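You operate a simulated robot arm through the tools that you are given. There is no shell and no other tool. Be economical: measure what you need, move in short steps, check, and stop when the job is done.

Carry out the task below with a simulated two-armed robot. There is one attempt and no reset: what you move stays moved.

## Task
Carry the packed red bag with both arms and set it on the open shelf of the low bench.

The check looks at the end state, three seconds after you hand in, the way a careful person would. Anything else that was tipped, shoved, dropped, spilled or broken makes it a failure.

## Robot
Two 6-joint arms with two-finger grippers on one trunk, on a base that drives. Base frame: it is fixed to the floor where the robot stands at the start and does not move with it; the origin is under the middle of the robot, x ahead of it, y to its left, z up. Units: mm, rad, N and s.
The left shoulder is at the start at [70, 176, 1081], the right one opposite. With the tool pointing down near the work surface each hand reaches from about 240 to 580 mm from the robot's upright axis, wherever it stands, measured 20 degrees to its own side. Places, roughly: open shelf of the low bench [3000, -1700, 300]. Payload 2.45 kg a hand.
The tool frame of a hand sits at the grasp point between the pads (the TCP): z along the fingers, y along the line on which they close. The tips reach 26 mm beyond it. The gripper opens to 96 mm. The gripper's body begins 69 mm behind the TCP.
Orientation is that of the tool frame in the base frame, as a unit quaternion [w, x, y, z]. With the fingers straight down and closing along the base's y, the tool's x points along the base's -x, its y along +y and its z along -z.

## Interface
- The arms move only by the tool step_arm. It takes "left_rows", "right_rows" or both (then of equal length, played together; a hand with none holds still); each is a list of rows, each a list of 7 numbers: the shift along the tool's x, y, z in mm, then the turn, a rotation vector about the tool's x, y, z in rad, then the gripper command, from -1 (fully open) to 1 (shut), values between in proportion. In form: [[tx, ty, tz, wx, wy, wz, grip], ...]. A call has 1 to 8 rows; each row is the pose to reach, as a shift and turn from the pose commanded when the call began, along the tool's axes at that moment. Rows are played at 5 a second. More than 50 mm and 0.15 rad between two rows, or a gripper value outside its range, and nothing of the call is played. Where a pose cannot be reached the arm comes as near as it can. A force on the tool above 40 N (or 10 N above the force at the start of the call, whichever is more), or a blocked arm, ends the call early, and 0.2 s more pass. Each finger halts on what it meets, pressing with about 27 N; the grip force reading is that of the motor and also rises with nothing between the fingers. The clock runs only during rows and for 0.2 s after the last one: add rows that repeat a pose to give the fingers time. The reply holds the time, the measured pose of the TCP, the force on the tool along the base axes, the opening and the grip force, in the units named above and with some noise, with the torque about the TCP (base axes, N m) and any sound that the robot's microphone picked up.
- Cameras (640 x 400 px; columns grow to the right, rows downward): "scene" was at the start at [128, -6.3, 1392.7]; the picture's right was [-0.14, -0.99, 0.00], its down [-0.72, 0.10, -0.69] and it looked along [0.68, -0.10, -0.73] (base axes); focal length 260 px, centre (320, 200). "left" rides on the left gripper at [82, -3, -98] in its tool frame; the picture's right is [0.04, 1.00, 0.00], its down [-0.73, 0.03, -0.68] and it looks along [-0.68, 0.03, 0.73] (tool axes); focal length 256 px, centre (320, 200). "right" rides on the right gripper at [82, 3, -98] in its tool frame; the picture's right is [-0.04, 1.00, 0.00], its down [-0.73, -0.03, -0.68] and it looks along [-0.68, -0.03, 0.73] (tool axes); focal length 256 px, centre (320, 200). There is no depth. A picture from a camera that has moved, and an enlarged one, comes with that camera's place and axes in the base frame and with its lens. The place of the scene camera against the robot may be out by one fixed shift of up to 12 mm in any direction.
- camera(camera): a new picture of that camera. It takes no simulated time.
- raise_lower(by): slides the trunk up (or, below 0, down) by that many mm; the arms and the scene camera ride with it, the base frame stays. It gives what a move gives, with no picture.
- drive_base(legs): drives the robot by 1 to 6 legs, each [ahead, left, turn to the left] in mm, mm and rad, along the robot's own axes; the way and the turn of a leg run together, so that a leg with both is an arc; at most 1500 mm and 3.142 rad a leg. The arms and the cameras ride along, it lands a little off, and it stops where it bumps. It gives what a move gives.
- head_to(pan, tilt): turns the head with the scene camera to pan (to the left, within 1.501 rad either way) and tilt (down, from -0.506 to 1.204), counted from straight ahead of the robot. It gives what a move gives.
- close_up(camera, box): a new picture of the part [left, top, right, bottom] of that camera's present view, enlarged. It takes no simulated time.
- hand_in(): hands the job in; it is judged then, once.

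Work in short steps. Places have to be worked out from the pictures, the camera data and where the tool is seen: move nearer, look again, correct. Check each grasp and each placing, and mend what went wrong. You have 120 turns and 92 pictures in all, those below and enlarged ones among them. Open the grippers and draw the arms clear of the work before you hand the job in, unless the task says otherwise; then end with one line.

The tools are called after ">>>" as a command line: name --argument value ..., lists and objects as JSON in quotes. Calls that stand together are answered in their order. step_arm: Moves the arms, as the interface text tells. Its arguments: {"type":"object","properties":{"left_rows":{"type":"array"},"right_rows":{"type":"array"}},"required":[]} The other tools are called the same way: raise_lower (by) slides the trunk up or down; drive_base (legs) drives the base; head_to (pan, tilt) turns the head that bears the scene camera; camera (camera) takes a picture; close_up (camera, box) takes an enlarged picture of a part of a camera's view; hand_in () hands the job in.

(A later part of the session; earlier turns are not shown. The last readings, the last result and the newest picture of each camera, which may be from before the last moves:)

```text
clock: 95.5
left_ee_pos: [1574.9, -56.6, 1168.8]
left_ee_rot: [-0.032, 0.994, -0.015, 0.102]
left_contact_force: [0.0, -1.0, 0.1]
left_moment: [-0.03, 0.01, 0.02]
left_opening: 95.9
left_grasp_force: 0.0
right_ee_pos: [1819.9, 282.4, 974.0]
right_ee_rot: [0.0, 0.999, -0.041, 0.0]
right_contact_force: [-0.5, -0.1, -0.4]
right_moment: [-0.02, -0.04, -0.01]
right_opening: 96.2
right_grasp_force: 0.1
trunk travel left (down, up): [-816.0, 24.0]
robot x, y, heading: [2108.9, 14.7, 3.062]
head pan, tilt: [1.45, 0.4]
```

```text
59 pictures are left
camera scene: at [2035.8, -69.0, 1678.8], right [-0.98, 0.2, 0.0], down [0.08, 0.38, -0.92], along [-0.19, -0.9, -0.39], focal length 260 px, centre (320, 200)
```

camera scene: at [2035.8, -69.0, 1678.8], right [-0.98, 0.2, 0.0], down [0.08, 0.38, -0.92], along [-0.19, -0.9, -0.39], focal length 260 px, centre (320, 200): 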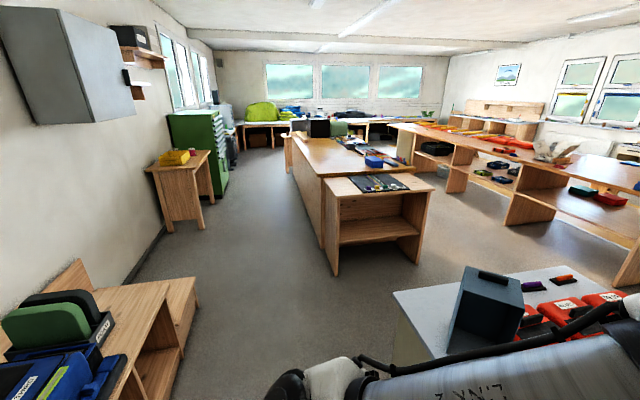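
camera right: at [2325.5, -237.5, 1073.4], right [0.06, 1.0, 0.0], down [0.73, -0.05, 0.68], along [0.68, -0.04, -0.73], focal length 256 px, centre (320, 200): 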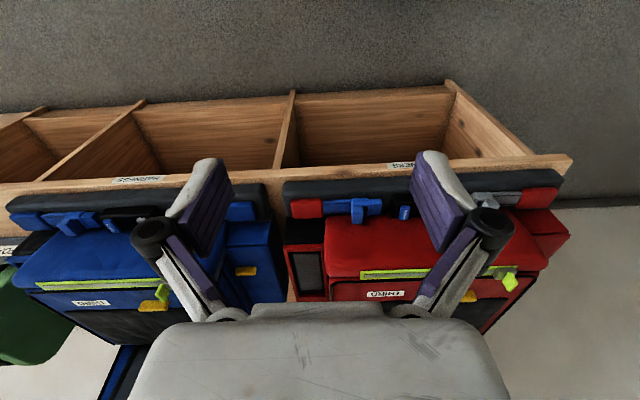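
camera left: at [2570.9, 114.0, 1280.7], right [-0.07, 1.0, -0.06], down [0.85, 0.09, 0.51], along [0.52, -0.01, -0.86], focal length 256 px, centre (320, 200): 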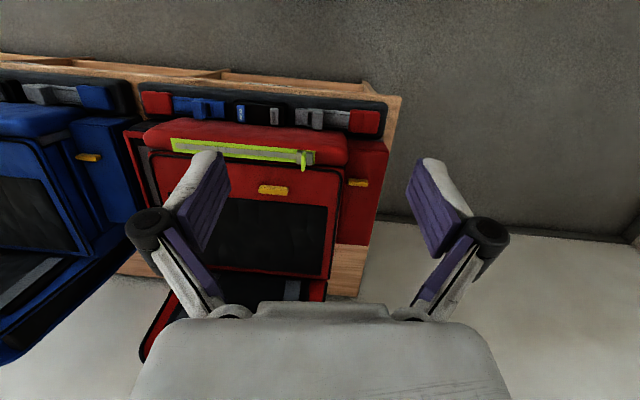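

Zoom on the long bench shelf (red item at right edge) and then on the fabric bench shelf with a red item.

>>> close_up --camera "scene" --box '[440, 120, 640, 245]'

>>> close_up --camera "scene" --box '[430, 250, 640, 380]'

>>> head_to --pan 0 --tilt 0.35

>>> camera --camera "scene"

```text
3.20 times, centred on (540, 182) of scene
camera zoom: at [2035.8, -69.0, 1678.8], right [-0.98, 0.2, 0.0], down [0.08, 0.38, -0.92], along [-0.19, -0.9, -0.39], focal length 831 px, centre (-384, 256)
```

zoom: 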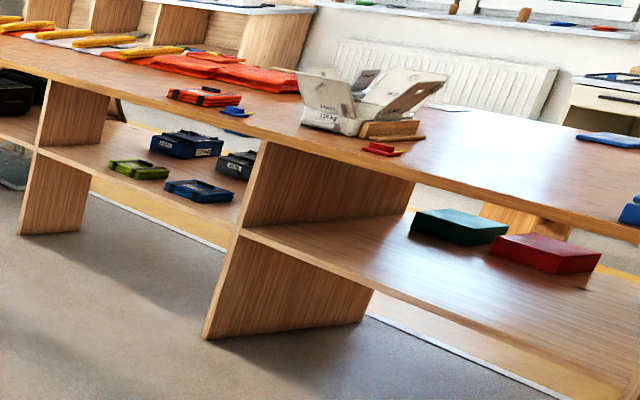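

```text
3.05 times, centred on (535, 315) of scene
camera zoom: at [2035.8, -69.0, 1678.8], right [-0.98, 0.2, 0.0], down [0.08, 0.38, -0.92], along [-0.19, -0.9, -0.39], focal length 791 px, centre (-335, -150)
```

zoom: 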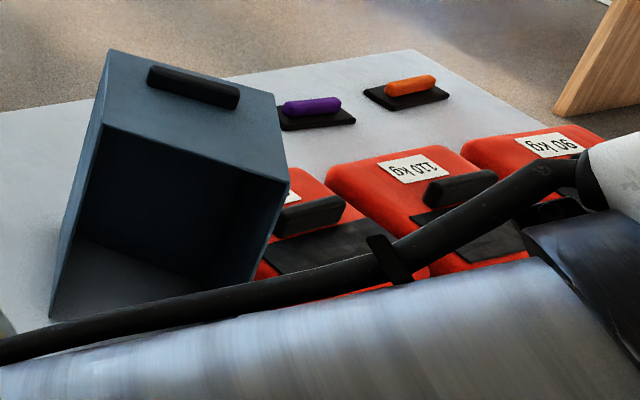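

```text
clock: 97.1
left_ee_pos: [1575.7, -57.2, 1169.0]
left_ee_rot: [-0.033, 0.994, -0.014, 0.101]
left_contact_force: [-0.1, -0.1, -1.1]
left_moment: [0.03, -0.01, 0.0]
left_opening: 96.0
left_grasp_force: 0.1
right_ee_pos: [1820.7, 283.3, 975.3]
right_ee_rot: [0.0, 0.999, -0.041, 0.0]
right_contact_force: [0.0, 0.6, 0.7]
right_moment: [0.01, -0.03, 0.0]
right_opening: 96.0
right_grasp_force: 0.0
trunk travel left (down, up): [-816.0, 24.0]
robot x, y, heading: [2107.9, 12.3, 3.06]
head pan, tilt: [0.0, 0.351]
```

```text
56 pictures are left
camera scene: at [1961.6, 29.0, 1683.3], right [0.08, 1.0, 0.0], down [0.34, -0.03, -0.94], along [-0.94, 0.08, -0.34], focal length 260 px, centre (320, 200)
```

scene: 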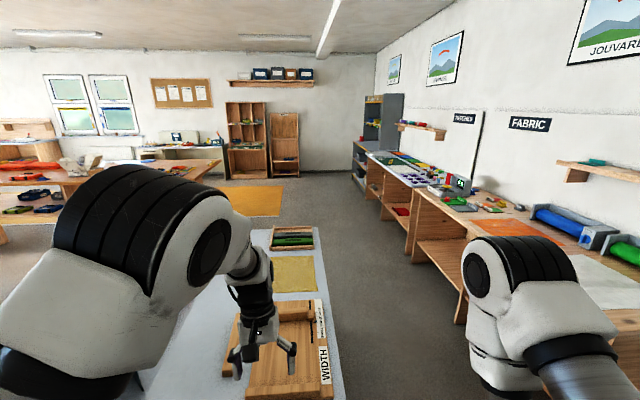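

Still no unmistakable bag. I move out to the aisle facing west, carefully clear of the blue box, and look over the benches there.

>>> drive_base --legs '[[-130, 0, 0], [0, 1480, 0], [0, 130, 0.08], [1300, 0, 0]]'

>>> head_to --pan 0.7 --tilt 0.4

>>> camera --camera "scene"

>>> head_to --pan -0.2 --tilt 0.4

>>> camera --camera "scene"

>>> head_to --pan 1.5 --tilt 0.4

>>> camera --camera "scene"

```text
clock: 112.7
left_ee_pos: [285.7, -1784.7, 1169.0]
left_ee_rot: [-0.037, 0.994, 0.028, 0.1]
left_contact_force: [0.4, 0.6, 0.3]
left_moment: [-0.01, 0.0, -0.05]
left_opening: 96.1
left_grasp_force: 0.0
right_ee_pos: [500.2, -1425.3, 975.2]
right_ee_rot: [0.0, 1.0, 0.004, 0.0]
right_contact_force: [0.0, -0.7, 0.4]
right_moment: [0.04, 0.03, 0.02]
right_opening: 96.1
right_grasp_force: 0.0
trunk travel left (down, up): [-816.0, 24.0]
robot x, y, heading: [809.5, -1669.1, -3.137]
head pan, tilt: [0.0, 0.351]
```

```text
clock: 113.7
left_ee_pos: [285.2, -1785.3, 1168.2]
left_ee_rot: [-0.037, 0.994, 0.029, 0.1]
left_contact_force: [-0.5, -0.3, -1.0]
left_moment: [-0.02, -0.04, -0.01]
left_opening: 96.0
left_grasp_force: 0.1
right_ee_pos: [499.3, -1426.1, 975.4]
right_ee_rot: [0.0, 1.0, 0.002, 0.0]
right_contact_force: [-0.5, -0.4, -0.3]
right_moment: [-0.03, 0.01, 0.0]
right_opening: 96.3
right_grasp_force: 0.1
trunk travel left (down, up): [-816.0, 24.0]
robot x, y, heading: [807.7, -1672.1, -3.138]
head pan, tilt: [0.7, 0.4]
```

```text
55 pictures are left
camera scene: at [685.7, -1724.6, 1678.8], right [-0.65, 0.76, 0.0], down [0.3, 0.25, -0.92], along [-0.7, -0.6, -0.39], focal length 260 px, centre (320, 200)
```

scene: 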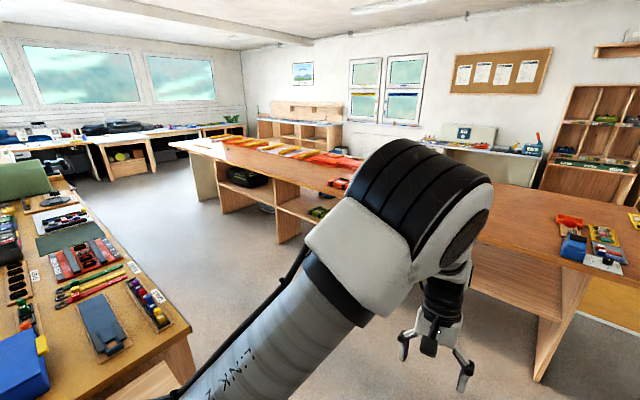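

```text
clock: 114.9
left_ee_pos: [285.3, -1786.5, 1169.1]
left_ee_rot: [-0.038, 0.994, 0.028, 0.1]
left_contact_force: [0.5, -0.2, -0.1]
left_moment: [-0.01, -0.02, 0.06]
left_opening: 96.0
left_grasp_force: 0.1
right_ee_pos: [498.4, -1425.0, 974.2]
right_ee_rot: [0.0, 1.0, 0.003, 0.0]
right_contact_force: [-0.2, 0.4, 0.2]
right_moment: [0.01, -0.01, 0.02]
right_opening: 96.0
right_grasp_force: 0.1
trunk travel left (down, up): [-816.0, 24.0]
robot x, y, heading: [808.7, -1669.9, -3.137]
head pan, tilt: [-0.201, 0.4]
```

```text
54 pictures are left
camera scene: at [665.1, -1646.7, 1678.8], right [0.19, 0.98, 0.0], down [0.38, -0.07, -0.92], along [-0.9, 0.18, -0.39], focal length 260 px, centre (320, 200)
```

scene: 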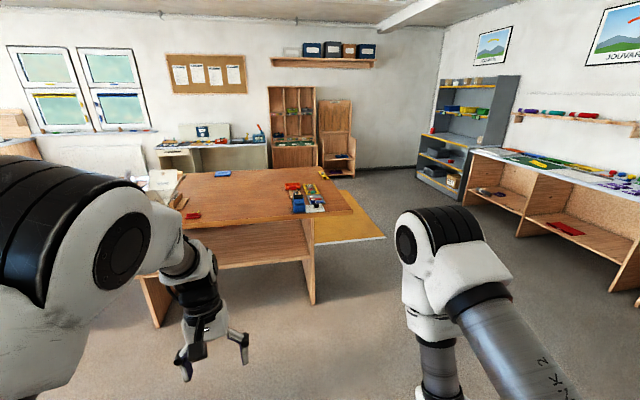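

```text
clock: 116.7
left_ee_pos: [284.1, -1785.5, 1167.1]
left_ee_rot: [-0.038, 0.994, 0.029, 0.1]
left_contact_force: [0.0, -0.4, 0.2]
left_moment: [0.0, 0.0, 0.01]
left_opening: 96.1
left_grasp_force: 0.0
right_ee_pos: [499.5, -1425.8, 975.6]
right_ee_rot: [0.0, 1.0, 0.003, 0.001]
right_contact_force: [0.0, -0.1, 0.4]
right_moment: [-0.01, 0.01, 0.01]
right_opening: 96.0
right_grasp_force: 0.0
trunk travel left (down, up): [-816.0, 24.0]
robot x, y, heading: [807.9, -1667.5, -3.137]
head pan, tilt: [1.499, 0.4]
```

```text
53 pictures are left
camera scene: at [749.9, -1757.0, 1678.8], right [-1.0, 0.07, 0.0], down [0.03, 0.39, -0.92], along [-0.06, -0.92, -0.39], focal length 260 px, centre (320, 200)
```

scene: 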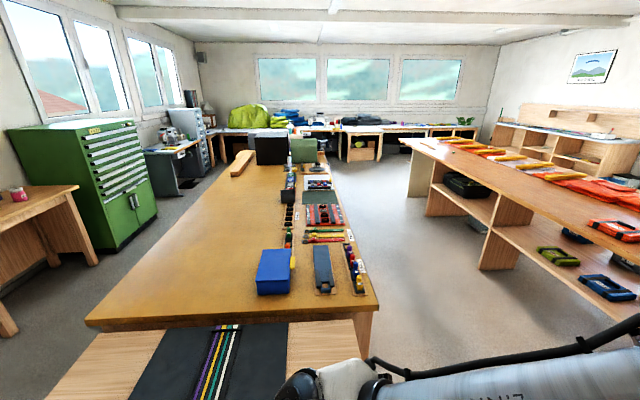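

On the long bench there is a red pack on top with similar coloured packs on its shelf; zoom in.

>>> close_up --camera "scene" --box '[530, 170, 640, 310]'

>>> head_to --pan 1.15 --tilt 0.5

>>> camera --camera "scene"

```text
2.86 times, centred on (585, 240) of scene
camera zoom: at [749.9, -1757.0, 1678.8], right [-1.0, 0.07, 0.0], down [0.03, 0.39, -0.92], along [-0.06, -0.92, -0.39], focal length 742 px, centre (-437, 86)
```

zoom: 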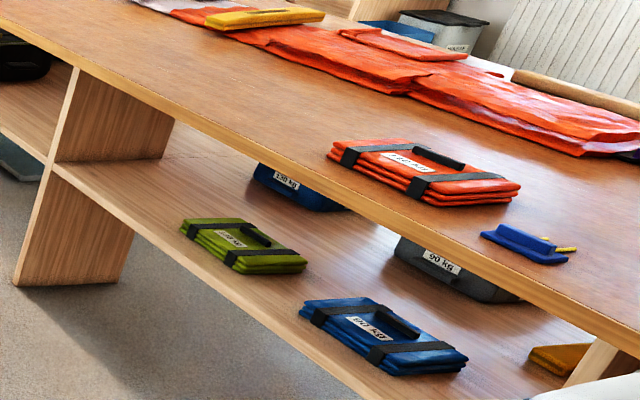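

```text
clock: 117.5
left_ee_pos: [285.4, -1784.9, 1168.3]
left_ee_rot: [-0.037, 0.994, 0.028, 0.1]
left_contact_force: [0.0, -0.7, -0.6]
left_moment: [0.01, 0.01, 0.0]
left_opening: 95.8
left_grasp_force: 0.0
right_ee_pos: [499.6, -1424.5, 974.7]
right_ee_rot: [0.001, 1.0, 0.003, 0.0]
right_contact_force: [0.4, 0.1, 0.3]
right_moment: [0.01, 0.01, -0.02]
right_opening: 96.1
right_grasp_force: 0.1
trunk travel left (down, up): [-816.0, 24.0]
robot x, y, heading: [809.1, -1668.3, -3.135]
head pan, tilt: [1.15, 0.499]
```

```text
51 pictures are left
camera scene: at [719.4, -1747.9, 1669.7], right [-0.92, 0.4, 0.0], down [0.19, 0.44, -0.88], along [-0.35, -0.8, -0.48], focal length 260 px, centre (320, 200)
```

scene: 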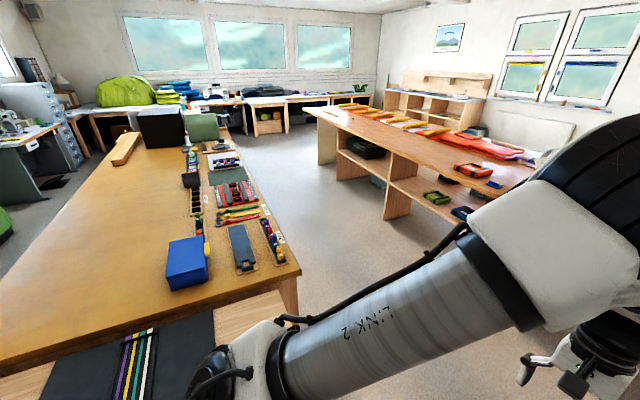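

I check the red thing on the fabric bench's lower shelf and the rack region.

>>> head_to --pan -0.6 --tilt 0.35

>>> camera --camera "scene"

>>> close_up --camera "scene" --box '[250, 130, 490, 280]'

```text
clock: 119.3
left_ee_pos: [285.4, -1784.6, 1168.2]
left_ee_rot: [-0.038, 0.994, 0.03, 0.1]
left_contact_force: [0.7, 0.8, 1.0]
left_moment: [0.01, -0.02, -0.02]
left_opening: 95.6
left_grasp_force: 0.1
right_ee_pos: [499.3, -1424.9, 974.6]
right_ee_rot: [0.0, 1.0, 0.002, 0.0]
right_contact_force: [0.1, 0.6, 0.0]
right_moment: [0.06, 0.06, 0.02]
right_opening: 96.1
right_grasp_force: 0.1
trunk travel left (down, up): [-816.0, 24.0]
robot x, y, heading: [807.2, -1670.3, -3.134]
head pan, tilt: [-0.6, 0.351]
```

```text
50 pictures are left
camera scene: at [678.8, -1612.5, 1683.3], right [0.56, 0.83, 0.0], down [0.29, -0.19, -0.94], along [-0.78, 0.53, -0.34], focal length 260 px, centre (320, 200)
```

scene: 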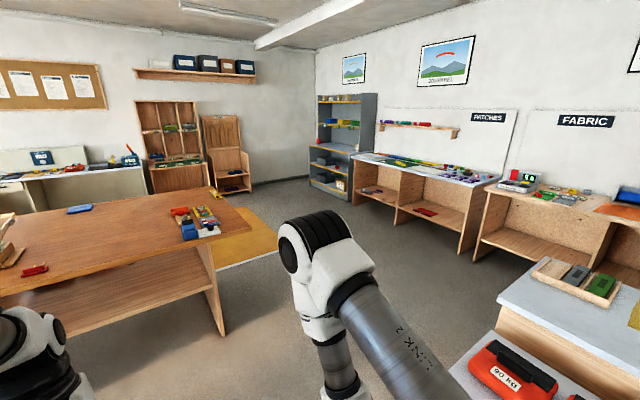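

```text
2.67 times, centred on (370, 205) of scene
camera zoom: at [678.8, -1612.5, 1683.3], right [0.56, 0.83, 0.0], down [0.29, -0.19, -0.94], along [-0.78, 0.53, -0.34], focal length 692 px, centre (187, 187)
```

zoom: 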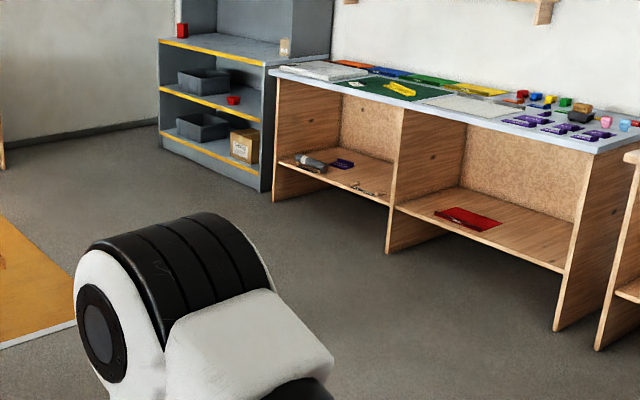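

Conclusion by elimination: the red HARNESS bag (flap "THIRD" closed = packed) is the only large truly red bag. I go back to inspect it from both sides for grip places.

>>> drive_base --legs '[[0, 0, 3.137], [1300, 0, 0], [0, 1400, 0], [0, 700, 0]]'

>>> head_to --pan -0.75 --tilt 0.65

>>> camera --camera "scene"

>>> camera --camera "right"

```text
clock: 142.9
left_ee_pos: [2648.4, 495.1, 1167.6]
left_ee_rot: [-0.101, -0.014, 0.994, -0.035]
left_contact_force: [-0.1, -0.1, -0.1]
left_moment: [0.0, -0.01, 0.03]
left_opening: 95.8
left_grasp_force: 0.0
right_ee_pos: [2424.2, 141.1, 973.6]
right_ee_rot: [-0.001, 0.011, 1.0, 0.0]
right_contact_force: [0.4, -0.6, -0.3]
right_moment: [-0.01, 0.0, -0.04]
right_opening: 96.2
right_grasp_force: 0.1
trunk travel left (down, up): [-816.0, 24.0]
robot x, y, heading: [2121.8, 391.3, -0.023]
head pan, tilt: [-0.6, 0.351]
```

```text
clock: 143.8
left_ee_pos: [2648.5, 496.9, 1168.4]
left_ee_rot: [-0.1, -0.015, 0.994, -0.036]
left_contact_force: [-0.2, -0.2, 0.2]
left_moment: [0.01, -0.01, 0.01]
left_opening: 96.1
left_grasp_force: 0.2
right_ee_pos: [2424.3, 141.7, 974.9]
right_ee_rot: [-0.001, 0.011, 1.0, 0.0]
right_contact_force: [-1.0, 0.0, -0.3]
right_moment: [0.01, 0.03, -0.01]
right_opening: 96.1
right_grasp_force: 0.1
trunk travel left (down, up): [-816.0, 24.0]
robot x, y, heading: [2118.1, 395.0, -0.025]
head pan, tilt: [-0.75, 0.649]
```

```text
48 pictures are left
camera scene: at [2233.5, 339.0, 1656.3], right [-0.7, -0.72, 0.0], down [-0.43, 0.42, -0.8], along [0.57, -0.56, -0.6], focal length 260 px, centre (320, 200)
```

scene: 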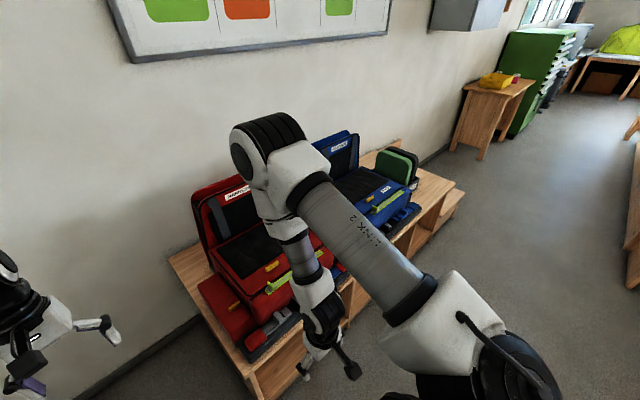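

```text
47 pictures are left
camera right: at [2341.9, 146.6, 1073.7], right [0.06, 1.0, 0.0], down [0.73, -0.05, 0.68], along [0.68, -0.04, -0.73], focal length 256 px, centre (320, 200)
```

right: 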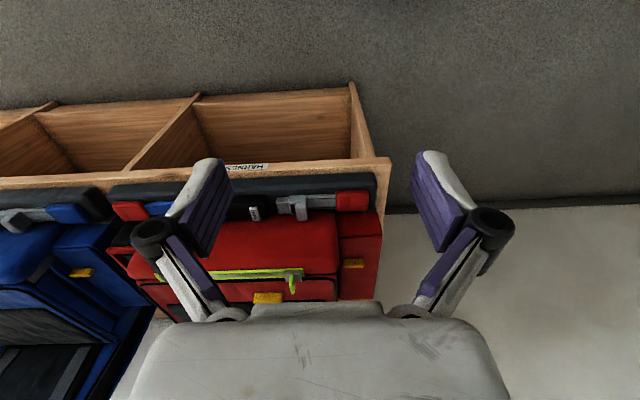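

I zoom here on the red bag's left side, to see thickness and attachment.

>>> close_up --camera "scene" --box '[160, 150, 360, 380]'

>>> close_up --camera "scene" --box '[340, 120, 500, 220]'

```text
1.74 times, centred on (260, 265) of scene
camera zoom: at [2233.5, 339.0, 1656.3], right [-0.7, -0.72, 0.0], down [-0.43, 0.42, -0.8], along [0.57, -0.56, -0.6], focal length 452 px, centre (424, 87)
```

zoom: 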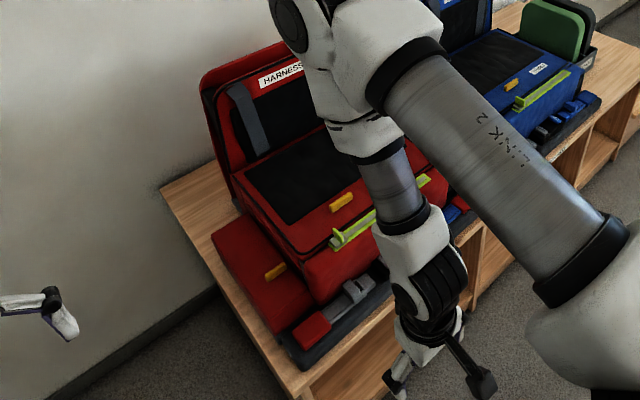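

```text
4.00 times, centred on (420, 170) of scene
camera zoom: at [2233.5, 339.0, 1656.3], right [-0.7, -0.72, 0.0], down [-0.43, 0.42, -0.8], along [0.57, -0.56, -0.6], focal length 1039 px, centre (-80, 320)
```

zoom: 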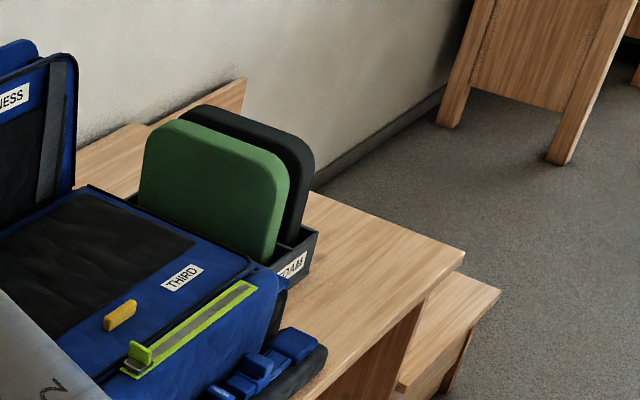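

The harness looks like a fixed articulated assembly. I compare by looking closely at the three red bags on the table from the aisle.

>>> drive_base --legs '[[0, -1480, 0], [0, -520, 0.023], [-1300, 0, 0], [0, 0, 1.57]]'

>>> head_to --pan 0 --tilt 0.75

>>> camera --camera "scene"

```text
clock: 163.8
left_ee_pos: [689.4, -1136.5, 1168.5]
left_ee_rot: [0.044, 0.724, -0.681, 0.097]
left_contact_force: [-0.6, -0.2, 0.2]
left_moment: [-0.02, 0.0, 0.02]
left_opening: 95.9
left_grasp_force: 0.0
right_ee_pos: [1050.5, -1349.0, 975.1]
right_ee_rot: [0.001, 0.711, -0.703, 0.001]
right_contact_force: [0.5, -0.8, -0.4]
right_moment: [0.04, -0.04, 0.0]
right_opening: 96.3
right_grasp_force: 0.0
trunk travel left (down, up): [-816.0, 24.0]
robot x, y, heading: [808.5, -1662.8, 1.582]
head pan, tilt: [-0.75, 0.649]
```

```text
clock: 164.9
left_ee_pos: [688.6, -1137.2, 1168.5]
left_ee_rot: [0.044, 0.725, -0.681, 0.097]
left_contact_force: [-0.6, 0.7, -0.7]
left_moment: [0.0, 0.03, 0.0]
left_opening: 96.0
left_grasp_force: 0.1
right_ee_pos: [1050.1, -1349.1, 974.0]
right_ee_rot: [0.001, 0.711, -0.704, 0.001]
right_contact_force: [-0.7, 0.5, 0.2]
right_moment: [-0.01, -0.02, 0.02]
right_opening: 96.0
right_grasp_force: 0.0
trunk travel left (down, up): [-816.0, 24.0]
robot x, y, heading: [805.3, -1658.8, 1.587]
head pan, tilt: [0.0, 0.75]
```

```text
44 pictures are left
camera scene: at [804.4, -1520.4, 1647.7], right [1.0, 0.01, 0.0], down [0.01, -0.68, -0.73], along [-0.01, 0.73, -0.68], focal length 260 px, centre (320, 200)
```

scene: 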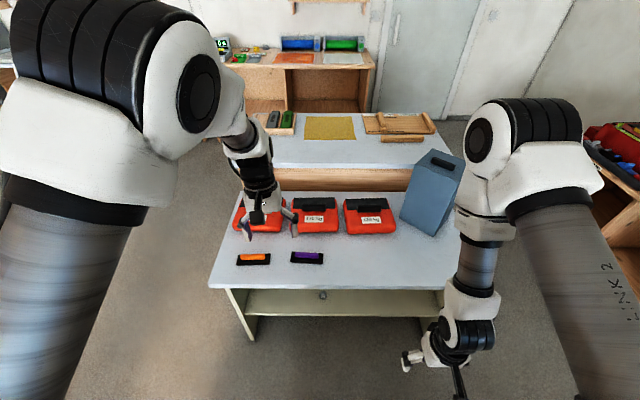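

>>> close_up --camera "scene" --box '[210, 140, 480, 310]'

```text
2.35 times, centred on (345, 225) of scene
camera zoom: at [804.4, -1520.4, 1647.7], right [1.0, 0.01, 0.0], down [0.01, -0.68, -0.73], along [-0.01, 0.73, -0.68], focal length 611 px, centre (261, 141)
```

zoom: 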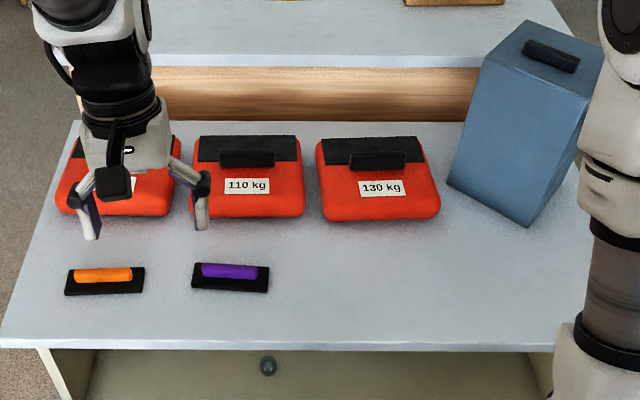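

The reserves are a set of three (90/110/130 kg), so not "the" bag. Earlier I glimpsed a crimson, wide pack next to a green one on the long bench's shelf; look at it from here.

>>> drive_base --legs '[[0, 0, 0.6]]'

>>> head_to --pan 1.3 --tilt 0.35

>>> camera --camera "scene"

```text
clock: 167.0
left_ee_pos: [419.2, -1291.4, 1169.2]
left_ee_rot: [0.015, 0.892, -0.44, 0.105]
left_contact_force: [-0.4, 1.1, -0.6]
left_moment: [-0.02, -0.01, 0.04]
left_opening: 96.0
left_grasp_force: 0.1
right_ee_pos: [837.3, -1265.8, 973.7]
right_ee_rot: [0.0, 0.885, -0.465, 0.001]
right_contact_force: [0.6, -0.4, -0.7]
right_moment: [-0.01, 0.02, 0.01]
right_opening: 95.8
right_grasp_force: 0.0
trunk travel left (down, up): [-816.0, 24.0]
robot x, y, heading: [807.5, -1660.5, 2.172]
head pan, tilt: [0.0, 0.75]
```

```text
clock: 168.4
left_ee_pos: [417.6, -1291.8, 1168.2]
left_ee_rot: [0.014, 0.892, -0.44, 0.106]
left_contact_force: [-0.3, -0.3, -0.7]
left_moment: [0.0, 0.01, 0.01]
left_opening: 96.1
left_grasp_force: 0.0
right_ee_pos: [835.5, -1265.7, 973.9]
right_ee_rot: [0.001, 0.885, -0.466, 0.001]
right_contact_force: [0.4, 0.9, -1.3]
right_moment: [0.0, 0.02, 0.01]
right_opening: 95.7
right_grasp_force: 0.0
trunk travel left (down, up): [-816.0, 24.0]
robot x, y, heading: [809.9, -1660.5, 2.171]
head pan, tilt: [1.3, 0.351]
```

```text
42 pictures are left
camera scene: at [688.9, -1642.4, 1683.3], right [-0.33, 0.95, 0.0], down [0.33, 0.11, -0.94], along [-0.89, -0.31, -0.34], focal length 260 px, centre (320, 200)
```

scene: 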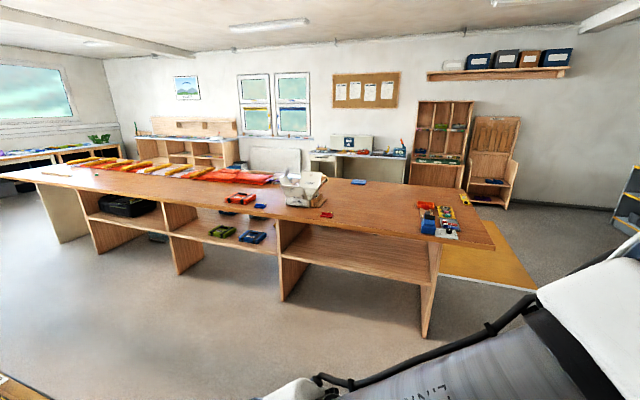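

I lower the trunk to look under the long bench's top.

>>> raise_lower --by -550

>>> head_to --pan 1.3 --tilt 0.15

>>> close_up --camera "scene" --box '[60, 140, 480, 340]'

```text
refused: -550 is not a number from -400 to 400
```

```text
clock: 169.2
left_ee_pos: [417.1, -1291.3, 1170.2]
left_ee_rot: [0.013, 0.892, -0.439, 0.105]
left_contact_force: [-0.2, -0.2, 0.0]
left_moment: [-0.01, 0.03, 0.01]
left_opening: 96.1
left_grasp_force: 0.0
right_ee_pos: [835.6, -1265.6, 973.8]
right_ee_rot: [0.001, 0.885, -0.466, 0.0]
right_contact_force: [-0.1, 1.0, 0.0]
right_moment: [-0.01, 0.0, 0.01]
right_opening: 95.9
right_grasp_force: 0.1
trunk travel left (down, up): [-816.0, 24.0]
robot x, y, heading: [806.4, -1658.8, 2.174]
head pan, tilt: [1.3, 0.15]
```

```text
1.52 times, centred on (270, 240) of scene
camera zoom: at [689.4, -1642.3, 1702.0], right [-0.33, 0.95, 0.0], down [0.14, 0.05, -0.99], along [-0.93, -0.32, -0.15], focal length 396 px, centre (396, 139)
```

zoom: 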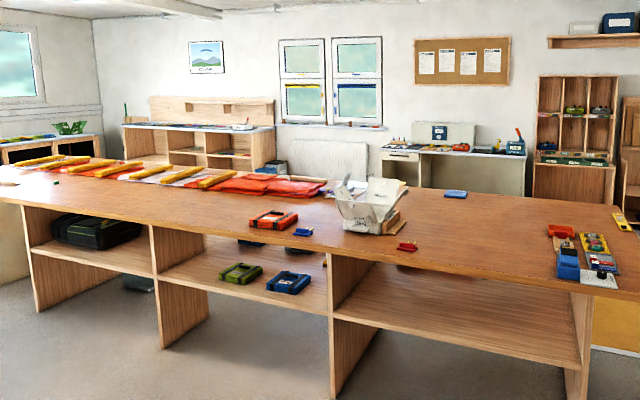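

Lower in two steps and zoom again.

>>> raise_lower --by -380

>>> raise_lower --by -300

>>> close_up --camera "scene" --box '[60, 100, 480, 300]'

```text
clock: 172.8
left_ee_pos: [417.2, -1292.5, 788.4]
left_ee_rot: [0.014, 0.892, -0.44, 0.106]
left_contact_force: [-0.2, 0.0, 0.0]
left_moment: [0.02, 0.0, -0.01]
left_opening: 96.0
left_grasp_force: 0.1
right_ee_pos: [836.1, -1266.7, 595.6]
right_ee_rot: [0.0, 0.885, -0.466, 0.001]
right_contact_force: [0.8, 0.2, 0.5]
right_moment: [0.02, -0.01, 0.0]
right_opening: 95.9
right_grasp_force: 0.0
trunk travel left (down, up): [-436.0, 404.0]
robot x, y, heading: [805.4, -1661.3, 2.176]
head pan, tilt: [1.3, 0.15]
```

```text
clock: 175.8
left_ee_pos: [416.9, -1292.2, 488.7]
left_ee_rot: [0.013, 0.892, -0.44, 0.107]
left_contact_force: [-0.6, -0.5, 0.1]
left_moment: [0.0, -0.01, 0.0]
left_opening: 96.0
left_grasp_force: 0.2
right_ee_pos: [836.0, -1265.7, 294.8]
right_ee_rot: [0.0, 0.885, -0.466, 0.001]
right_contact_force: [0.0, 0.7, 0.6]
right_moment: [0.0, 0.0, 0.0]
right_opening: 96.3
right_grasp_force: 0.2
trunk travel left (down, up): [-136.0, 704.0]
robot x, y, heading: [806.4, -1656.1, 2.172]
head pan, tilt: [1.3, 0.15]
```

```text
1.52 times, centred on (270, 200) of scene
camera zoom: at [689.5, -1642.5, 1022.1], right [-0.33, 0.95, 0.0], down [0.14, 0.05, -0.99], along [-0.93, -0.32, -0.15], focal length 396 px, centre (396, 200)
```

zoom: 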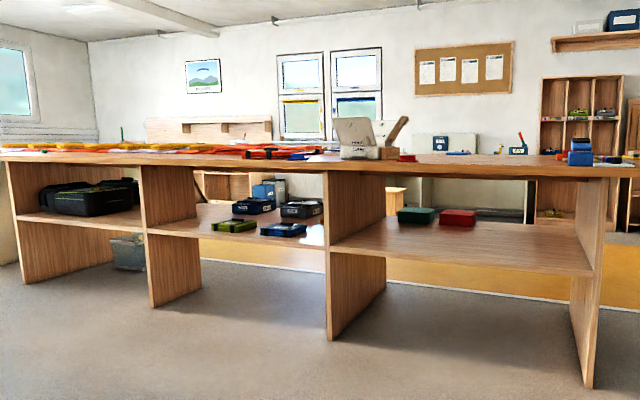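

>>> close_up --camera "scene" --box '[310, 180, 406, 240]'

>>> close_up --camera "scene" --box '[60, 180, 220, 280]'

```text
6.67 times, centred on (358, 210) of scene
camera zoom: at [689.5, -1642.5, 1022.1], right [-0.33, 0.95, 0.0], down [0.14, 0.05, -0.99], along [-0.93, -0.32, -0.15], focal length 1731 px, centre (67, 133)
```

zoom: 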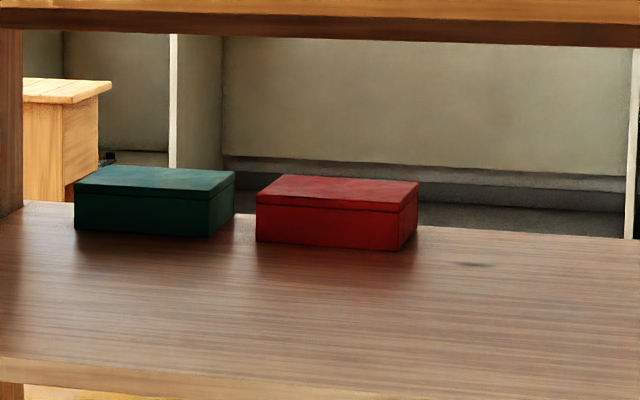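

```text
4.00 times, centred on (140, 230) of scene
camera zoom: at [689.5, -1642.5, 1022.1], right [-0.33, 0.95, 0.0], down [0.14, 0.05, -0.99], along [-0.93, -0.32, -0.15], focal length 1039 px, centre (1040, 80)
```

zoom: 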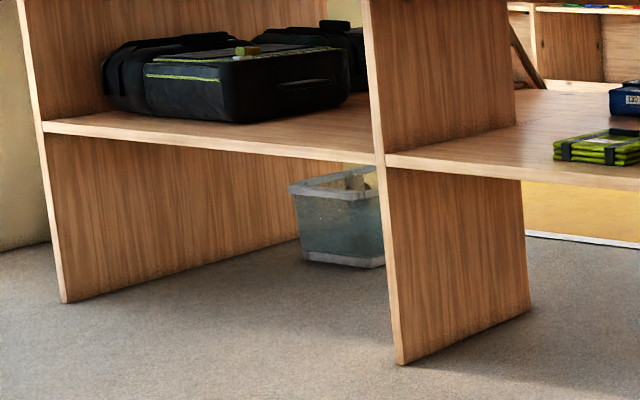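

Those are lidded boxes; no bag. While low, I look into the compartments of the wall bench and the step bench.

>>> drive_base --legs '[[0, 0, -2.17], [800, 0, 0]]'

>>> head_to --pan 0.35 --tilt 0.35

>>> camera --camera "scene"

```text
clock: 185.4
left_ee_pos: [2129.5, -1631.0, 489.2]
left_ee_rot: [-0.102, 0.007, 0.994, -0.034]
left_contact_force: [0.0, 0.5, -0.2]
left_moment: [-0.01, 0.0, -0.01]
left_opening: 96.2
left_grasp_force: 0.1
right_ee_pos: [1890.0, -1974.5, 295.0]
right_ee_rot: [-0.001, 0.033, 0.999, 0.0]
right_contact_force: [-0.1, 0.9, -0.2]
right_moment: [0.01, -0.02, 0.0]
right_opening: 96.1
right_grasp_force: 0.0
trunk travel left (down, up): [-136.0, 704.0]
robot x, y, heading: [1597.4, -1704.8, -0.069]
head pan, tilt: [1.3, 0.15]
```

```text
clock: 186.6
left_ee_pos: [2128.3, -1628.9, 487.0]
left_ee_rot: [-0.102, 0.008, 0.994, -0.033]
left_contact_force: [0.3, 0.1, 0.1]
left_moment: [0.0, -0.02, 0.01]
left_opening: 95.9
left_grasp_force: 0.1
right_ee_pos: [1889.8, -1975.4, 295.1]
right_ee_rot: [0.0, 0.034, 0.999, -0.001]
right_contact_force: [0.4, 0.0, 0.1]
right_moment: [-0.01, 0.0, 0.0]
right_opening: 96.0
right_grasp_force: 0.1
trunk travel left (down, up): [-136.0, 704.0]
robot x, y, heading: [1600.2, -1707.8, -0.065]
head pan, tilt: [0.351, 0.351]
```

```text
37 pictures are left
camera scene: at [1736.7, -1680.5, 1003.3], right [0.28, -0.96, 0.0], down [-0.33, -0.1, -0.94], along [0.9, 0.26, -0.34], focal length 260 px, centre (320, 200)
```

scene: 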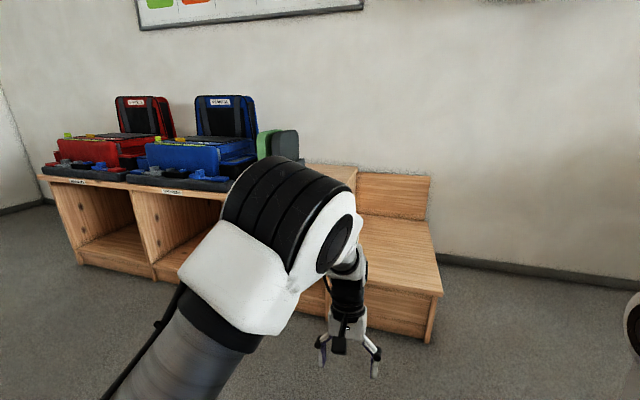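

Compartments are empty too. The north face of the left table has not been seen; I raise the trunk and go there to look.

>>> raise_lower --by 400

>>> drive_base --legs '[[480, 0, 0.065], [0, 1450, 0], [0, 900, 0], [0, 0, 1.2]]'

>>> head_to --pan 1.5 --tilt 0.45

>>> camera --camera "scene"

```text
clock: 190.5
left_ee_pos: [2128.9, -1629.1, 888.0]
left_ee_rot: [-0.102, 0.007, 0.994, -0.034]
left_contact_force: [0.1, 0.7, -0.7]
left_moment: [0.02, 0.04, 0.0]
left_opening: 95.8
left_grasp_force: 0.1
right_ee_pos: [1889.0, -1974.3, 694.7]
right_ee_rot: [-0.001, 0.033, 0.999, 0.0]
right_contact_force: [0.1, -0.4, -0.2]
right_moment: [0.0, 0.01, -0.01]
right_opening: 95.9
right_grasp_force: 0.0
trunk travel left (down, up): [-536.0, 304.0]
robot x, y, heading: [1599.8, -1712.9, -0.067]
head pan, tilt: [0.351, 0.351]
```

```text
clock: 207.3
left_ee_pos: [2261.7, 1133.6, 887.2]
left_ee_rot: [-0.065, -0.55, 0.828, -0.085]
left_contact_force: [-0.3, 0.5, -0.2]
left_moment: [-0.02, -0.01, 0.0]
left_opening: 96.0
left_grasp_force: 0.0
right_ee_pos: [2489.4, 782.7, 694.2]
right_ee_rot: [-0.001, -0.531, 0.847, 0.0]
right_contact_force: [0.6, -0.1, -0.6]
right_moment: [-0.05, -0.02, -0.02]
right_opening: 96.0
right_grasp_force: 0.0
trunk travel left (down, up): [-536.0, 304.0]
robot x, y, heading: [2136.3, 617.0, 1.121]
head pan, tilt: [0.351, 0.351]
```

```text
clock: 208.7
left_ee_pos: [2261.3, 1134.3, 888.8]
left_ee_rot: [-0.065, -0.55, 0.828, -0.085]
left_contact_force: [-0.6, 0.8, 0.6]
left_moment: [0.0, 0.01, 0.02]
left_opening: 96.0
left_grasp_force: 0.0
right_ee_pos: [2491.2, 781.7, 694.7]
right_ee_rot: [-0.001, -0.53, 0.848, 0.0]
right_contact_force: [-0.3, 0.3, -0.3]
right_moment: [0.01, 0.03, -0.01]
right_opening: 95.8
right_grasp_force: 0.1
trunk travel left (down, up): [-536.0, 304.0]
robot x, y, heading: [2130.2, 610.8, 1.12]
head pan, tilt: [1.499, 0.45]
```

```text
36 pictures are left
camera scene: at [2075.1, 710.0, 1394.1], right [0.5, 0.87, 0.0], down [0.38, -0.22, -0.9], along [-0.78, 0.45, -0.44], focal length 260 px, centre (320, 200)
```

scene: 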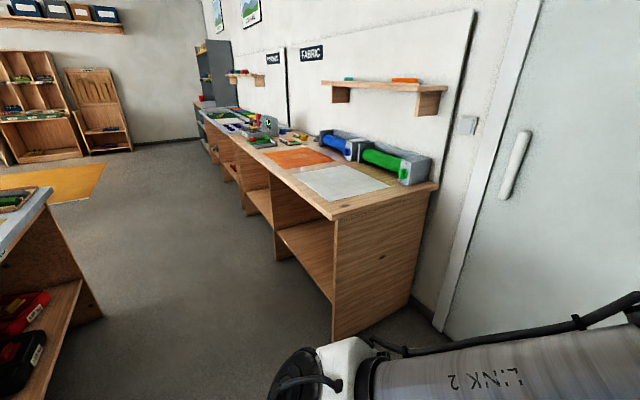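

Found: the left table has an open shelf on its north side with a red bag and a black bag. Turn a bit to see them.

>>> drive_base --legs '[[0, 0, 0.5]]'

>>> camera --camera "scene"

```text
clock: 210.5
left_ee_pos: [1993.6, 1131.0, 889.5]
left_ee_rot: [0.042, 0.739, -0.666, 0.098]
left_contact_force: [-0.6, 0.3, 0.1]
left_moment: [0.0, 0.02, 0.02]
left_opening: 96.0
left_grasp_force: 0.1
right_ee_pos: [2364.3, 934.0, 694.8]
right_ee_rot: [0.001, 0.725, -0.688, 0.001]
right_contact_force: [0.6, -0.3, 0.1]
right_moment: [-0.02, -0.04, -0.02]
right_opening: 95.7
right_grasp_force: 0.1
trunk travel left (down, up): [-536.0, 304.0]
robot x, y, heading: [2131.3, 615.2, 1.626]
head pan, tilt: [1.499, 0.45]
```

```text
35 pictures are left
camera scene: at [2037.7, 670.8, 1394.1], right [0.02, 1.0, 0.0], down [0.44, -0.01, -0.9], along [-0.9, 0.02, -0.44], focal length 260 px, centre (320, 200)
```

scene: 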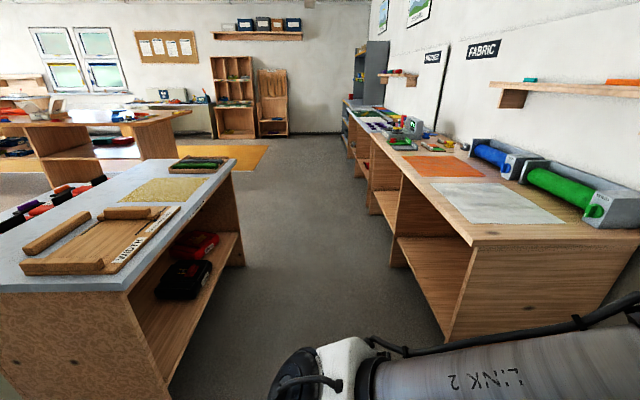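

The red bag sits on the left table's north shelf (x≈1000, shelf under the top). I turn to face south, back off, and strafe west to stand in front of it.

>>> drive_base --legs '[[0, 0, 3.03], [-200, 0, 0.05], [0, -1130, 0]]'

>>> head_to --pan 0 --tilt 0.75

>>> camera --camera "scene"

>>> camera --camera "right"

```text
clock: 224.2
left_ee_pos: [1168.7, 346.6, 888.0]
left_ee_rot: [-0.095, 0.706, 0.701, 0.047]
left_contact_force: [0.3, -0.9, 0.1]
left_moment: [-0.02, 0.03, 0.0]
left_opening: 96.2
left_grasp_force: 0.1
right_ee_pos: [823.7, 581.9, 694.5]
right_ee_rot: [-0.002, 0.728, 0.686, 0.0]
right_contact_force: [-1.2, 0.0, -0.1]
right_moment: [-0.04, -0.04, -0.02]
right_opening: 95.9
right_grasp_force: 0.0
trunk travel left (down, up): [-536.0, 304.0]
robot x, y, heading: [1088.2, 876.0, -1.633]
head pan, tilt: [1.499, 0.45]
```

```text
clock: 225.8
left_ee_pos: [1170.2, 345.6, 889.9]
left_ee_rot: [-0.096, 0.705, 0.701, 0.047]
left_contact_force: [-0.8, -0.1, 0.0]
left_moment: [0.0, 0.02, 0.0]
left_opening: 96.2
left_grasp_force: 0.1
right_ee_pos: [823.5, 583.0, 695.1]
right_ee_rot: [-0.001, 0.727, 0.687, 0.001]
right_contact_force: [0.2, -0.3, 0.3]
right_moment: [0.0, 0.02, 0.03]
right_opening: 96.2
right_grasp_force: 0.1
trunk travel left (down, up): [-536.0, 304.0]
robot x, y, heading: [1088.6, 875.5, -1.631]
head pan, tilt: [0.0, 0.75]
```

```text
34 pictures are left
camera scene: at [1077.9, 747.4, 1367.7], right [-1.0, 0.06, 0.0], down [0.04, 0.68, -0.73], along [-0.04, -0.73, -0.68], focal length 260 px, centre (320, 200)
```

scene: 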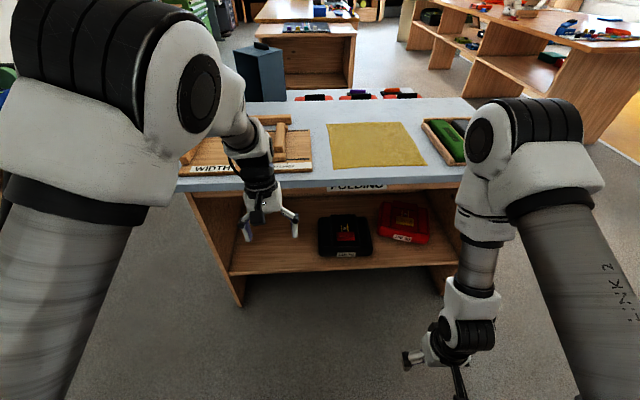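

```text
33 pictures are left
camera right: at [830.7, 663.3, 793.7], right [1.0, -0.1, 0.0], down [-0.07, -0.73, 0.68], along [-0.07, -0.67, -0.73], focal length 256 px, centre (320, 200)
```

right: 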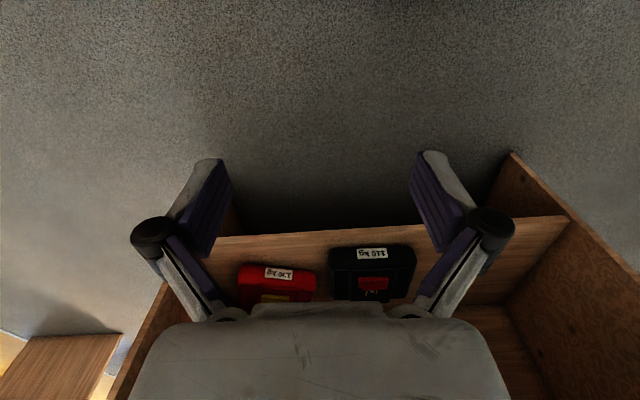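

There it is: a true red bag beside a black one. Zoom in.

>>> close_up --camera "scene" --box '[300, 175, 460, 275]'

>>> close_up --camera "right" --box '[200, 220, 456, 320]'

```text
4.00 times, centred on (380, 225) of scene
camera zoom: at [1077.9, 747.4, 1367.7], right [-1.0, 0.06, 0.0], down [0.04, 0.68, -0.73], along [-0.04, -0.73, -0.68], focal length 1039 px, centre (80, 100)
```

zoom: 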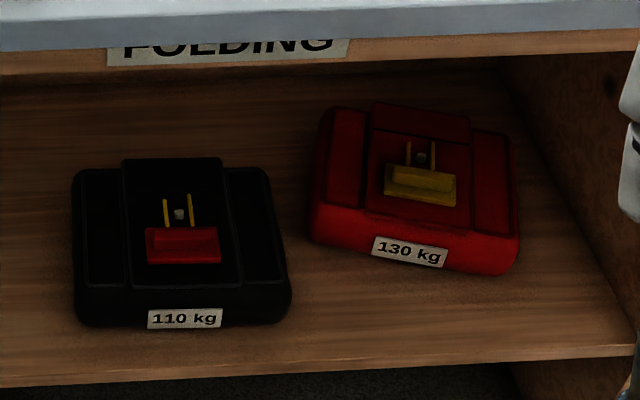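

```text
2.50 times, centred on (328, 270) of right
camera zoom: at [830.7, 663.3, 793.7], right [1.0, -0.1, 0.0], down [-0.07, -0.73, 0.68], along [-0.07, -0.67, -0.73], focal length 640 px, centre (300, 25)
```

zoom: 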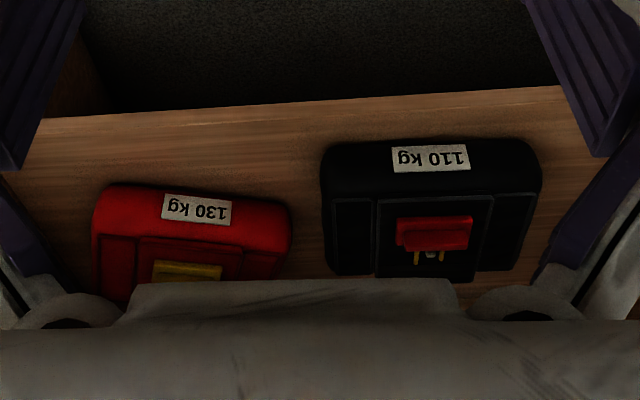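

The packed red "130 kg" bag is at about (610,-140), shelf z≈300, between the west panel (x≈365) and a black bag. I strafe to face it, lower the trunk, and start turning the right hand to horizontal with its camera on top.

>>> drive_base --legs '[[0, -370, -0.09]]'

>>> raise_lower --by -400

>>> step_arm --right_rows '[[0, 0, 0, 0, 0, 0.15, -1], [0, 0, 0, 0, 0, 0.3, -1], [0, 0, 0, 0, 0, 0.45, -1], [0, 0, 0, 0, 0, 0.6, -1], [0, 0, 0, 0, 0, 0.75, -1], [0, 0, 0, 0, 0, 0.9, -1], [0, 0, 0, 0, 0, 1.05, -1], [0, 0, 0, 0, 0, 1.2, -1]]'

```text
clock: 228.2
left_ee_pos: [755.5, 379.2, 888.7]
left_ee_rot: [-0.094, 0.736, 0.668, 0.052]
left_contact_force: [0.6, -0.2, -0.5]
left_moment: [0.03, -0.02, -0.01]
left_opening: 95.8
left_grasp_force: 0.0
right_ee_pos: [432.1, 645.7, 693.1]
right_ee_rot: [-0.001, 0.758, 0.652, 0.001]
right_contact_force: [0.5, -0.3, 0.5]
right_moment: [-0.01, 0.0, 0.01]
right_opening: 95.9
right_grasp_force: 0.2
trunk travel left (down, up): [-536.0, 304.0]
robot x, y, heading: [725.7, 911.8, -1.721]
head pan, tilt: [0.0, 0.75]
```

```text
clock: 232.0
left_ee_pos: [755.9, 379.3, 488.6]
left_ee_rot: [-0.093, 0.737, 0.668, 0.052]
left_contact_force: [0.1, 0.4, 0.3]
left_moment: [0.02, -0.02, 0.0]
left_opening: 95.9
left_grasp_force: 0.1
right_ee_pos: [432.6, 646.6, 295.3]
right_ee_rot: [-0.001, 0.758, 0.652, 0.001]
right_contact_force: [0.2, 0.1, -0.4]
right_moment: [0.02, 0.01, -0.02]
right_opening: 95.7
right_grasp_force: 0.1
trunk travel left (down, up): [-136.0, 704.0]
robot x, y, heading: [721.9, 917.6, -1.722]
head pan, tilt: [0.0, 0.75]
```

```text
clock: 233.8
left_ee_pos: [755.5, 378.7, 488.5]
left_ee_rot: [-0.093, 0.736, 0.668, 0.052]
left_contact_force: [0.6, -0.7, -0.5]
left_moment: [0.04, -0.01, -0.01]
left_opening: 95.8
left_grasp_force: 0.1
right_ee_pos: [432.6, 646.1, 295.1]
right_ee_rot: [0.0, 0.994, 0.109, 0.001]
right_contact_force: [-0.2, 0.3, -0.1]
right_moment: [0.03, 0.03, 0.03]
right_opening: 96.1
right_grasp_force: 0.0
trunk travel left (down, up): [-136.0, 704.0]
robot x, y, heading: [719.7, 914.4, -1.723]
head pan, tilt: [0.0, 0.75]
```

Yaw flip works. Continue on the right to the full half turn and do the left one mirrored.

>>> step_arm --right_rows '[[0, 0, 0, 0, 0, 0.15, -1], [0, 0, 0, 0, 0, 0.3, -1], [0, 0, 0, 0, 0, 0.45, -1], [0, 0, 0, 0, 0, 0.6, -1], [0, 0, 0, 0, 0, 0.75, -1], [0, 0, 0, 0, 0, 0.9, -1], [0, 0, 0, 0, 0, 1.05, -1], [0, 0, 0, 0, 0, 1.2, -1]]' --left_rows '[[0, 0, 0, 0, 0, -0.15, -1], [0, 0, 0, 0, 0, -0.3, -1], [0, 0, 0, 0, 0, -0.45, -1], [0, 0, 0, 0, 0, -0.6, -1], [0, 0, 0, 0, 0, -0.75, -1], [0, 0, 0, 0, 0, -0.9, -1], [0, 0, 0, 0, 0, -1.05, -1], [0, 0, 0, 0, 0, -1.2, -1]]'

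>>> step_arm --right_rows '[[0, 0, 0, 0, 0, 0.15, -1], [0, 0, 0, 0, 0, 0.3, -1], [0, 0, 0, 0, 0, 0.45, -1], [0, 0, 0, 0, 0, 0.6, -1], [0, 0, 0, 0, 0, 0.74, -1], [0, 0, 0, 0, 0, 0.74, -1], [0, 0, 0, 0, 0, 0.74, -1], [0, 0, 0, 0, 0, 0.74, -1]]' --left_rows '[[0, 0, 0, 0, 0, -0.15, -1], [0, 0, 0, 0, 0, -0.3, -1], [0, 0, 0, 0, 0, -0.45, -1], [0, 0, 0, 0, 0, -0.6, -1], [0, 0, 0, 0, 0, -0.75, -1], [0, 0, 0, 0, 0, -0.9, -1], [0, 0, 0, 0, 0, -1.05, -1], [0, 0, 0, 0, 0, -1.2, -1]]'

```text
clock: 235.6
left_ee_pos: [754.3, 379.2, 487.7]
left_ee_rot: [-0.048, 0.23, 0.967, 0.096]
left_contact_force: [0.3, 0.1, 0.1]
left_moment: [-0.02, -0.03, 0.02]
left_opening: 96.0
left_grasp_force: 0.1
right_ee_pos: [432.6, 648.4, 295.9]
right_ee_rot: [-0.001, 0.882, -0.472, -0.001]
right_contact_force: [-0.3, -0.6, -0.3]
right_moment: [-0.01, 0.0, -0.02]
right_opening: 96.0
right_grasp_force: 0.0
trunk travel left (down, up): [-136.0, 704.0]
robot x, y, heading: [721.5, 912.5, -1.72]
head pan, tilt: [0.0, 0.75]
```

```text
clock: 237.4
left_ee_pos: [755.2, 380.4, 487.6]
left_ee_rot: [0.015, -0.356, 0.928, 0.106]
left_contact_force: [-0.2, -0.9, 0.4]
left_moment: [0.02, 0.04, -0.03]
left_opening: 96.0
left_grasp_force: 0.1
right_ee_pos: [421.0, 648.1, 295.0]
right_ee_rot: [0.001, -0.652, 0.758, 0.001]
right_contact_force: [0.4, 0.3, -0.7]
right_moment: [0.0, -0.01, -0.05]
right_opening: 96.1
right_grasp_force: 0.1
right hand out of reach, approached as far as the arm can: row 5, 6, 7, 8
trunk travel left (down, up): [-136.0, 704.0]
robot x, y, heading: [722.1, 914.0, -1.722]
head pan, tilt: [0.0, 0.75]
```

Right is flipped. Finish the left flip while the right starts pitching up and moving forward.

>>> step_arm --right_rows '[[40, 0, -20, 0, 0.15, 0, -1], [80, 0, -40, 0, 0.3, 0, -1], [120, 0, -60, 0, 0.45, 0, -1], [150, 0, -80, 0, 0.6, 0, -1], [180, 0, -80, 0, 0.75, 0, -1], [210, 0, -80, 0, 0.9, 0, -1], [240, 0, -80, 0, 1.05, 0, -1], [270, 0, -80, 0, 1.2, 0, -1]]' --left_rows '[[0, 0, 0, 0, 0, -0.15, -1], [0, 0, 0, 0, 0, -0.3, -1], [0, 0, 0, 0, 0, -0.45, -1], [0, 0, 0, 0, 0, -0.6, -1], [0, 0, 0, 0, 0, -0.74, -1], [0, 0, 0, 0, 0, -0.74, -1], [0, 0, 0, 0, 0, -0.74, -1], [0, 0, 0, 0, 0, -0.74, -1]]'

```text
clock: 239.2
left_ee_pos: [763.0, 401.4, 481.2]
left_ee_rot: [0.042, -0.667, 0.737, 0.104]
left_contact_force: [-0.2, -0.3, 0.2]
left_moment: [-0.01, 0.05, 0.04]
left_opening: 95.7
left_grasp_force: 0.0
left hand out of reach, approached as far as the arm can: row 5, 6, 7, 8
right_ee_pos: [350.1, 393.1, 379.6]
right_ee_rot: [-0.428, -0.542, 0.621, -0.37]
right_contact_force: [0.9, -0.1, -0.3]
right_moment: [0.03, 0.04, -0.03]
right_opening: 95.9
right_grasp_force: 0.1
right hand out of reach, approached as far as the arm can: row 3, 4, 5, 6, 7, 8
trunk travel left (down, up): [-136.0, 704.0]
robot x, y, heading: [723.7, 915.3, -1.718]
head pan, tilt: [0.0, 0.75]
```

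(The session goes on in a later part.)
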